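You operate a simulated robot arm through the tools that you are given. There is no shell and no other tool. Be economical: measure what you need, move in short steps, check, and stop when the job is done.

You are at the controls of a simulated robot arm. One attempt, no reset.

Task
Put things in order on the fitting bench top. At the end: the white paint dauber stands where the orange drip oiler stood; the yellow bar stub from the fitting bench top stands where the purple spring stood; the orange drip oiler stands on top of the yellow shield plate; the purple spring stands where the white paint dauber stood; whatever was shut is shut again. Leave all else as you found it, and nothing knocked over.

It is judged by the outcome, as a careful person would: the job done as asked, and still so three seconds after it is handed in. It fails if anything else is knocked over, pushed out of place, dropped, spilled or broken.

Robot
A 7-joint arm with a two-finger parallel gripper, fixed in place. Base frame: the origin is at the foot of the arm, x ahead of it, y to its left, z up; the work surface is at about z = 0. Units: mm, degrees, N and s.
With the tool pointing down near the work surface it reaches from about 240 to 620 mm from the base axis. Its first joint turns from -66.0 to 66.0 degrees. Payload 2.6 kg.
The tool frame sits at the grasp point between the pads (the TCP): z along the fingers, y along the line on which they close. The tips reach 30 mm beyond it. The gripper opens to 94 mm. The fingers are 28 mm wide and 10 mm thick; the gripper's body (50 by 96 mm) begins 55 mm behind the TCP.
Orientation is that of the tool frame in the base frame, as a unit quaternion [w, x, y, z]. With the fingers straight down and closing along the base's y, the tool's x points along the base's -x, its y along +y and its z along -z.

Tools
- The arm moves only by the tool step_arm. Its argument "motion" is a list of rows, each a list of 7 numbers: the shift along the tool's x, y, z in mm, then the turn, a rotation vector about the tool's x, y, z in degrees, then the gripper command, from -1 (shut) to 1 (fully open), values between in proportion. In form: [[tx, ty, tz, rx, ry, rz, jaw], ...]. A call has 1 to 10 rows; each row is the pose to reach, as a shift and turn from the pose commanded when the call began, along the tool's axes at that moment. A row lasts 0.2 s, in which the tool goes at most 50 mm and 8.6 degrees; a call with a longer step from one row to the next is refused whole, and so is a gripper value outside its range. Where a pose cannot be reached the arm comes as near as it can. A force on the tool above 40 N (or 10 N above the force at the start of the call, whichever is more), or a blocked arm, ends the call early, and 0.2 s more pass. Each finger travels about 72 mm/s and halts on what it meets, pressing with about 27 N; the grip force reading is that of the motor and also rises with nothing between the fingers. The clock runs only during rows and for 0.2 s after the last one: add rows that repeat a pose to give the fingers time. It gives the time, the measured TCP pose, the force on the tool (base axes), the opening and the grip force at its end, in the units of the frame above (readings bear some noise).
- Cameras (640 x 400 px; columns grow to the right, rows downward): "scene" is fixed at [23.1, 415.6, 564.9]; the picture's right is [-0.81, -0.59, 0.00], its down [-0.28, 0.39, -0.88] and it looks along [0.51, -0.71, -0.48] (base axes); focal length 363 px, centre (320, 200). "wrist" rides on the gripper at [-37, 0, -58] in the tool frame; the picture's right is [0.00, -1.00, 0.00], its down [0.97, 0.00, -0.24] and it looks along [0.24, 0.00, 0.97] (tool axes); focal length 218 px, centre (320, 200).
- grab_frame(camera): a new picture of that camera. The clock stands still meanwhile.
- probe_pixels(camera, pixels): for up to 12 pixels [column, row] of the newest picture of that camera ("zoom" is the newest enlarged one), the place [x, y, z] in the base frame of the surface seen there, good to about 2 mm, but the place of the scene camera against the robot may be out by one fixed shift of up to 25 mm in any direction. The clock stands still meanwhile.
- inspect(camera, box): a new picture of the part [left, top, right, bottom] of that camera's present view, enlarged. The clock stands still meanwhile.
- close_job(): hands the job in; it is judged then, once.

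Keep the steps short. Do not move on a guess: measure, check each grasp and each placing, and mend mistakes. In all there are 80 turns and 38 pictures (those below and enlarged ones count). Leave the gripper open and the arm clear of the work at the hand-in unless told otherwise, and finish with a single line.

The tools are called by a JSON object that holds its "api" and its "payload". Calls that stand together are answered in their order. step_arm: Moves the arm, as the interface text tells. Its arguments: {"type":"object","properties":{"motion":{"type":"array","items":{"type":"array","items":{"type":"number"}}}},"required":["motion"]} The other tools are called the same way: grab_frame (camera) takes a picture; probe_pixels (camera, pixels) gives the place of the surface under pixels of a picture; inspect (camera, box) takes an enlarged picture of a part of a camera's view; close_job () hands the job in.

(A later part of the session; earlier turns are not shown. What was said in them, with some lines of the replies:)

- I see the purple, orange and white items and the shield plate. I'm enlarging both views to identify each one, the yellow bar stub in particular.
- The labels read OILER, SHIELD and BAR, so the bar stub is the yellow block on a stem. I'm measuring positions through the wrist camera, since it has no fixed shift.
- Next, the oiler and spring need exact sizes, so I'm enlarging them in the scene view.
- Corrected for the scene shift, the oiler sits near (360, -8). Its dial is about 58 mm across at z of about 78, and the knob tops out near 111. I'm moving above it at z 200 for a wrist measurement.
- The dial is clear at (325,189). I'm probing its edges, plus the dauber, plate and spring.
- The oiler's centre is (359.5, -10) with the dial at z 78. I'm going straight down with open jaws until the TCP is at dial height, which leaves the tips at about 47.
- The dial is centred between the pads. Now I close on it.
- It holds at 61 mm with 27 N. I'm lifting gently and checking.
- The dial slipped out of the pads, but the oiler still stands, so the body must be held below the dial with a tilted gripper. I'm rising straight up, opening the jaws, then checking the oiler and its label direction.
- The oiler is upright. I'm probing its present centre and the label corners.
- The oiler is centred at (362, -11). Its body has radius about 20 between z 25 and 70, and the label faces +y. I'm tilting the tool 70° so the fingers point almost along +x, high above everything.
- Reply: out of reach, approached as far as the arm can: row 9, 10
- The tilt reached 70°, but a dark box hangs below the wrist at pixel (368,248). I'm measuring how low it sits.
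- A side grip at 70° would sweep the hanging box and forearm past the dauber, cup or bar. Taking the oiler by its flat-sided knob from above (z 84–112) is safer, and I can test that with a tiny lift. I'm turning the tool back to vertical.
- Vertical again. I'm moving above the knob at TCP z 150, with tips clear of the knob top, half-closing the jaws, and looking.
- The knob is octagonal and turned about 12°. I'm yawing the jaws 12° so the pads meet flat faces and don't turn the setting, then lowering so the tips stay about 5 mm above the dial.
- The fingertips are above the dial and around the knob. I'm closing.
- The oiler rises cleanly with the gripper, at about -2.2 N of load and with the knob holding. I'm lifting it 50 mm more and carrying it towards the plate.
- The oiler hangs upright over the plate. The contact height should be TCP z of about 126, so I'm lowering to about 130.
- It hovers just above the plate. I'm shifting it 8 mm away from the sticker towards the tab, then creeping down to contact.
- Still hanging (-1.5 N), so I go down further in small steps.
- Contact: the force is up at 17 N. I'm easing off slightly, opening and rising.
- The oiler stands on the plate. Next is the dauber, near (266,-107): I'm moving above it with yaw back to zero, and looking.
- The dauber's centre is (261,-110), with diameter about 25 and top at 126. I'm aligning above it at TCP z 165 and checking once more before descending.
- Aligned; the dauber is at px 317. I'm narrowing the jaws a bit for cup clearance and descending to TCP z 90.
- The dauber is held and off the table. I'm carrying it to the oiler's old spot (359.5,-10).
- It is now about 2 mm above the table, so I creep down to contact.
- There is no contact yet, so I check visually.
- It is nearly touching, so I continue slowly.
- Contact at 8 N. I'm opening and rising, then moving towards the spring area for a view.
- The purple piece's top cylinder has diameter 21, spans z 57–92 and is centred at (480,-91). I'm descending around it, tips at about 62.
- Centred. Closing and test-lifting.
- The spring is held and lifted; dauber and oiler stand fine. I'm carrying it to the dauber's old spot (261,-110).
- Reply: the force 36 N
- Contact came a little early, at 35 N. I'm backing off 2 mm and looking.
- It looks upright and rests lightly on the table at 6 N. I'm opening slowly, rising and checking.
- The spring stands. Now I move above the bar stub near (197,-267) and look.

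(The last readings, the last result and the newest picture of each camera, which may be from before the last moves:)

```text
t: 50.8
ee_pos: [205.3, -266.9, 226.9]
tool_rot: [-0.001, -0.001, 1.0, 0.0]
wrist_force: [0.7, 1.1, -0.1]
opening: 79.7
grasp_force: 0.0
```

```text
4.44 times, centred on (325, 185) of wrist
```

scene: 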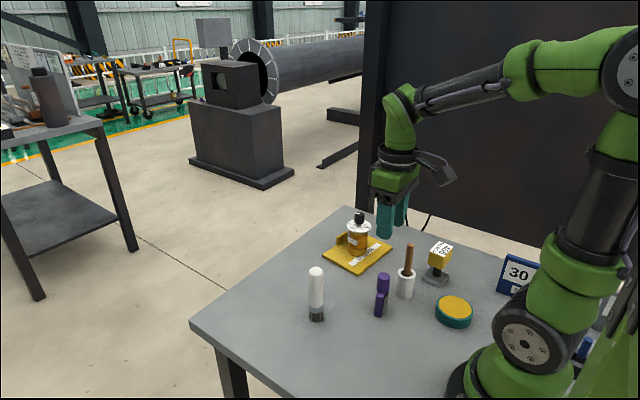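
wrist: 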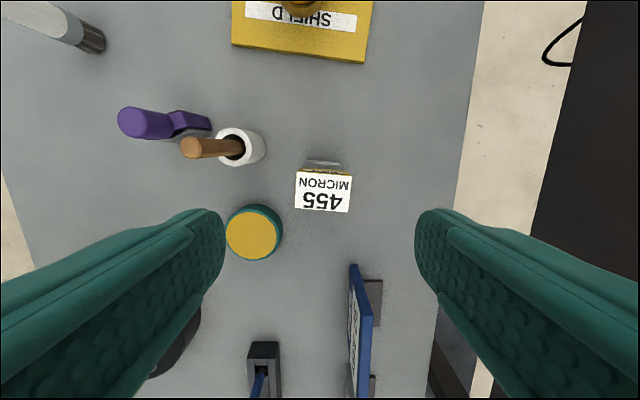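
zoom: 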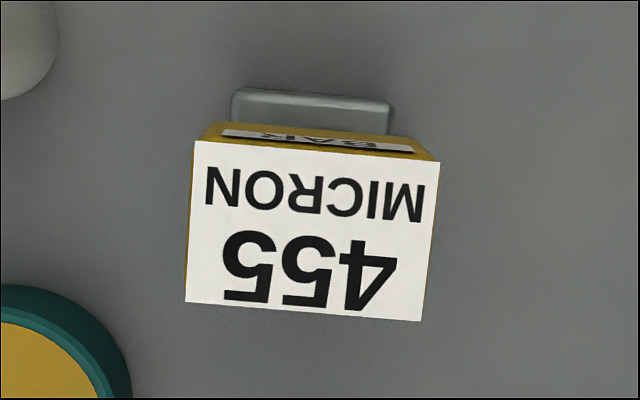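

The block is 48 mm across y, 31 mm across x, with its top at 89, centred at (197.5,-270) and yawed about 4.5°. I'm aligning and descending to TCP z 73, where the tips stay between block and base.

{"api": "step_arm", "payload": {"motion": [[4, -2, 20, 0, 0, 2, 0.7], [7, -3.4, 55, 0, 0, 4.5, 0.7], [7, -3.4, 95, 0, 0, 4.5, 0.7], [7, -3.4, 130, 0, 0, 4.5, 0.7], [7, -3.4, 152, 0, 0, 4.5, 0.7], [7, -3.4, 152, 0, 0, 4.5, 0.7]]}}

{"api": "grab_frame", "payload": {"camera": "wrist"}}

```text
t: 52.2
ee_pos: [195.6, -269.9, 75.1]
tool_rot: [-0.001, 0.04, 0.999, 0.0]
wrist_force: [0.8, 0.7, 0.9]
opening: 79.9
grasp_force: 0.1
```

```text
6 pictures are left
```

wrist: 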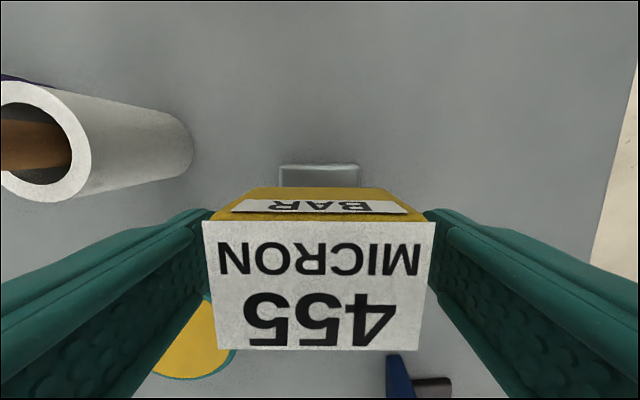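

Centred and square. Closing, then lifting gently.

{"api": "step_arm", "payload": {"motion": [[0, 0, 0, 0, 0, 0, 0.3], [0, 0, 0, 0, 0, 0, -0.2], [0, 0, 0, 0, 0, 0, -0.2], [0, 0, 0, 0, 0, 0, -0.2], [0, 0, -2, 0, 0, 0, -0.2], [0, 0, -6, 0, 0, 0, -0.2], [0, 0, -10, 0, 0, 0, -0.2], [0, 0, -10, 0, 0, 0, -0.2]]}}

{"api": "inspect", "payload": {"camera": "scene", "box": [380, 210, 500, 330]}}

```text
t: 54.0
ee_pos: [196.1, -270.7, 83.8]
tool_rot: [-0.001, 0.039, 0.999, 0.001]
wrist_force: [0.2, 0.2, -2.5]
opening: 56.4
grasp_force: 27.1
```

```text
3.33 times, centred on (440, 270) of scene
```

zoom: 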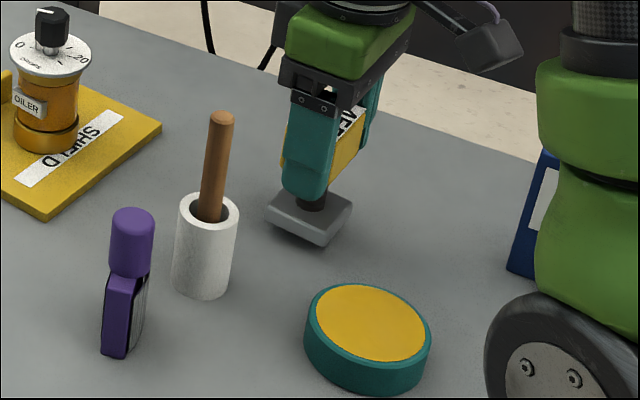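

The bar stub hangs clear at -2.5 N. I'm lifting it high, above every other object, then crossing to (479.5,-90.5).

{"api": "step_arm", "payload": {"motion": [[0, 0, -10, 0, 0, 0, -0.2], [0, 0, -32, 0, 0, 0, -0.2], [0, 0, -60, 0, 0, 0, -0.2], [0, 0, -88, 0, 0, 0, -0.2], [0, 0, -116, 0, 0, 0, -0.2], [0, 0, -134, 0, 0, 0, -0.2], [0, 0, -140, 0, 0, 0, -0.2], [0, 0, -140, 0, 0, 0, -0.2]]}}

{"api": "step_arm", "payload": {"motion": [[-8, 6, 0, 0, 0, 0, -0.2], [-24, 18, 0, 0, 0, 0, -0.2], [-48, 36, 0, 0, 0, 0, -0.2], [-72, 54, 0, 0, 0, 0, -0.2], [-96, 72, 0, 0, 0, 0, -0.2], [-120, 90, 0, 0, 0, 0, -0.2], [-144, 108, 0, 0, 0, 0, -0.2], [-164, 123.5, 0, 0, 0, 0, -0.2], [-176, 132, 0, 0, 0, 0, -0.2], [-180, 135.2, 0, 0, 0, 0, -0.2]]}}

{"api": "step_arm", "payload": {"motion": [[-8, 6, 0, 0, 0, 0, -0.2], [-28, 21, 0, 0, 0, 0, -0.2], [-52, 39, 0, 0, 0, 0, -0.2], [-74, 56, 0, 0, 0, 0, -0.2], [-84, 63, 0, 0, 0, 0, -0.2], [-88.2, 66.3, 0, 0, 0, 0, -0.2], [-88.2, 66.3, 0, 0, 0, 0, -0.2]]}}

```text
t: 55.8
ee_pos: [194.9, -270.9, 224.5]
tool_rot: [-0.001, 0.04, 0.999, 0.001]
wrist_force: [0.4, -0.6, -3.6]
opening: 56.2
grasp_force: 27.1
```

```text
t: 58.0
ee_pos: [386.1, -149.6, 225.7]
tool_rot: [0.0, 0.039, 0.999, 0.0]
wrist_force: [0.0, -0.2, -2.8]
opening: 56.3
grasp_force: 27.3
```

```text
t: 59.6
ee_pos: [478.7, -89.1, 226.5]
tool_rot: [0.001, 0.039, 0.999, 0.0]
wrist_force: [-0.4, -1.0, -2.4]
opening: 56.2
grasp_force: 27.2
```

Above the target (479,-90). Descending to about 5 mm above contact.

{"api": "step_arm", "payload": {"motion": [[0, 0, 12, 0, 0, 0, -0.2], [0, 0, 37, 0, 0, 0, -0.2], [0, 0, 65, 0, 0, 0, -0.2], [0, 0, 93, 0, 0, 0, -0.2], [0, 0, 118, 0, 0, 0, -0.2], [0, 0, 134, 0, 0, 0, -0.2], [0, 0, 142, 0, 0, 0, -0.2], [0, 0, 145, 0, 0, 0, -0.2], [0, 0, 145, 0, 0, 0, -0.2]]}}

{"api": "step_arm", "payload": {"motion": [[0, 0, 0.7, 0, 0, 0, -0.2], [0, 0, 1.4, 0, 0, 0, -0.2], [0, 0, 2.1, 0, 0, 0, -0.2], [0, 0, 2.8, 0, 0, 0, -0.2], [0, 0, 2.8, 0, 0, 0, -0.2]]}}

{"api": "inspect", "payload": {"camera": "scene", "box": [255, 215, 355, 325]}}

```text
t: 61.6
ee_pos: [479.9, -90.5, 81.0]
tool_rot: [0.0, 0.04, 0.999, 0.0]
wrist_force: [-0.1, 0.5, -3.3]
opening: 56.8
grasp_force: 26.4
```

```text
t: 62.8
ee_pos: [479.8, -91.5, 77.2]
tool_rot: [0.0, 0.041, 0.999, 0.0]
wrist_force: [-0.5, 0.3, -2.9]
opening: 56.2
grasp_force: 27.0
```

```text
3.64 times, centred on (305, 270) of scene
```

zoom: 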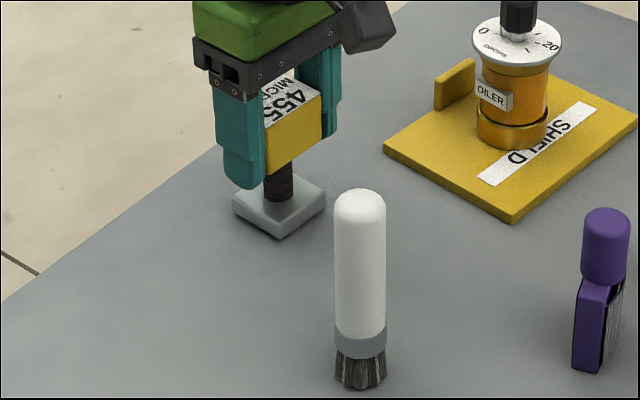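

A few millimetres remain, so I creep to contact.

{"api": "step_arm", "payload": {"motion": [[0, 0, 0.6, 0, 0, 0, -0.2], [0, 0, 1.2, 0, 0, 0, -0.2], [0, 0, 1.8, 0, 0, 0, -0.2], [0, 0, 1.8, 0, 0, 0, -0.2]]}}

```text
t: 63.8
ee_pos: [480.6, -91.0, 75.7]
tool_rot: [0.0, 0.039, 0.999, 0.0]
wrist_force: [-0.1, -0.3, -3.3]
opening: 56.6
grasp_force: 26.5
```

{"api": "step_arm", "payload": {"motion": [[0, 0, 0.6, 0, 0, 0, -0.2], [0, 0, 1.2, 0, 0, 0, -0.2], [0, 0, 1.2, 0, 0, 0, -0.2]]}}

```text
t: 64.6
ee_pos: [481.2, -91.3, 75.4]
tool_rot: [0.001, 0.039, 0.999, 0.0]
wrist_force: [-2.2, -0.1, 3.4]
opening: 56.1
grasp_force: 26.8
```

Contact has begun, at +3.4 N. I'm pressing 0.4 mm more, opening slowly and rising.

{"api": "step_arm", "payload": {"motion": [[0, 0, 0.4, 0, 0, 0, 0.15], [0, 0, 0.4, 0, 0, 0, 0.3], [0, 0, 0.4, 0, 0, 0, 0.6], [0, 0, 0.4, 0, 0, 0, 0.7], [0, 0, 0.4, 0, 0, 0, 0.7], [0, 0, -20, 0, 0, 0, 0.7], [0, 0, -55, 0, 0, 0, 0.7], [0, 0, -95, 0, 0, 0, 0.7], [0, 0, -135, 0, 0, 0, 0.8], [0, 0, -170, 0, 0, 0, 1]]}}

{"api": "grab_frame", "payload": {"camera": "scene"}}

{"api": "grab_frame", "payload": {"camera": "wrist"}}

```text
t: 66.8
ee_pos: [481.5, -89.0, 245.2]
tool_rot: [-0.001, 0.04, 0.999, -0.001]
wrist_force: [-0.1, -0.7, 0.0]
opening: 94.0
grasp_force: 0.1
```

```text
3 pictures are left
```

scene: 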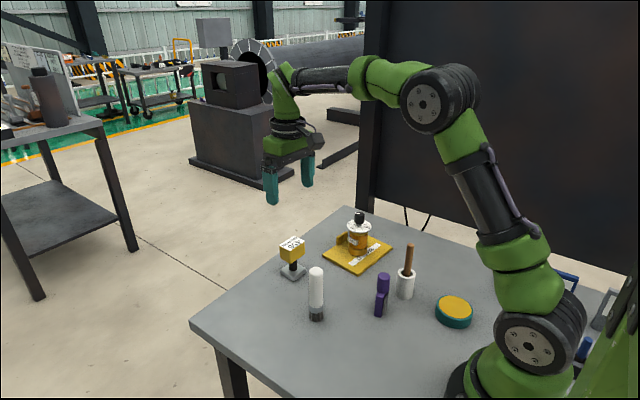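

```text
2 pictures are left
```

wrist: 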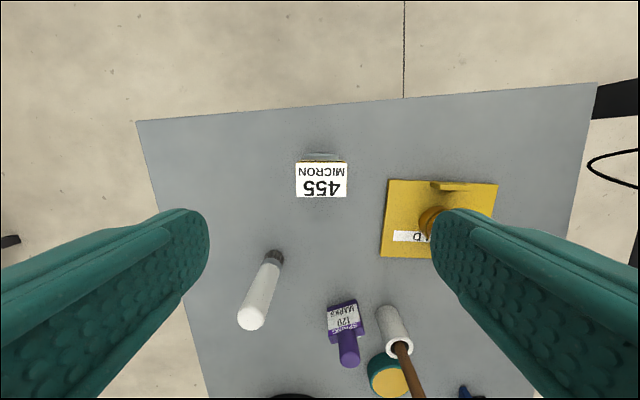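

All stand upright. I'm checking the final positions numerically.

{"api": "probe_pixels", "payload": {"camera": "wrist", "pixels": [[297, 165], [345, 165], [345, 194], [297, 194], [321, 179], [252, 318], [277, 256], [348, 358], [330, 304], [358, 303], [392, 185], [494, 190]]}}

{"api": "probe_pixels", "payload": {"camera": "scene", "pixels": [[316, 270], [316, 316], [383, 278], [379, 312], [359, 218], [352, 270], [391, 245], [325, 253], [406, 245], [405, 293], [453, 308], [293, 242]]}}

```text
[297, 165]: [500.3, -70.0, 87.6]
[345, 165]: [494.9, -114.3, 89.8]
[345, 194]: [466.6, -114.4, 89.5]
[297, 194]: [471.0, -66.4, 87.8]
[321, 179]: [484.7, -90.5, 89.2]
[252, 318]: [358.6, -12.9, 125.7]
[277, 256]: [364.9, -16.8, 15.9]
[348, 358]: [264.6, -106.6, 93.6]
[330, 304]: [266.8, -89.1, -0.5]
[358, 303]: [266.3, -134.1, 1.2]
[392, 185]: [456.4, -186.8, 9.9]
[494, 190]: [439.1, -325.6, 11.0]
```

```text
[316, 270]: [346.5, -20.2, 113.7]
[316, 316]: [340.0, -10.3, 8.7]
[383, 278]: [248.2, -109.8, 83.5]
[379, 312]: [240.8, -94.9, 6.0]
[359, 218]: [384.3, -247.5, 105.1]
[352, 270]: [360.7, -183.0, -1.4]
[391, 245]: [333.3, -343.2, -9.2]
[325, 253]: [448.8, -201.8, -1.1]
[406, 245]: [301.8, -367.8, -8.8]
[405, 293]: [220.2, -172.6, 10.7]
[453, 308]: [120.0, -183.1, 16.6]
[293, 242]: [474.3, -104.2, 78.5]
```

The dauber is at (359,-12), the spring at (263,-109), the bar at (483,-91) and the oiler is on the plate. Each is within a few mm of its target. The jaws are open, the arm is clear and I never opened anything, so I'm handing in.

{"api": "close_job", "payload": {}}

```text
The job is handed in.
```

The dauber, spring, bar stub and oiler are all upright in their asked places within a few millimetres, nothing else was disturbed, and the job is handed in.
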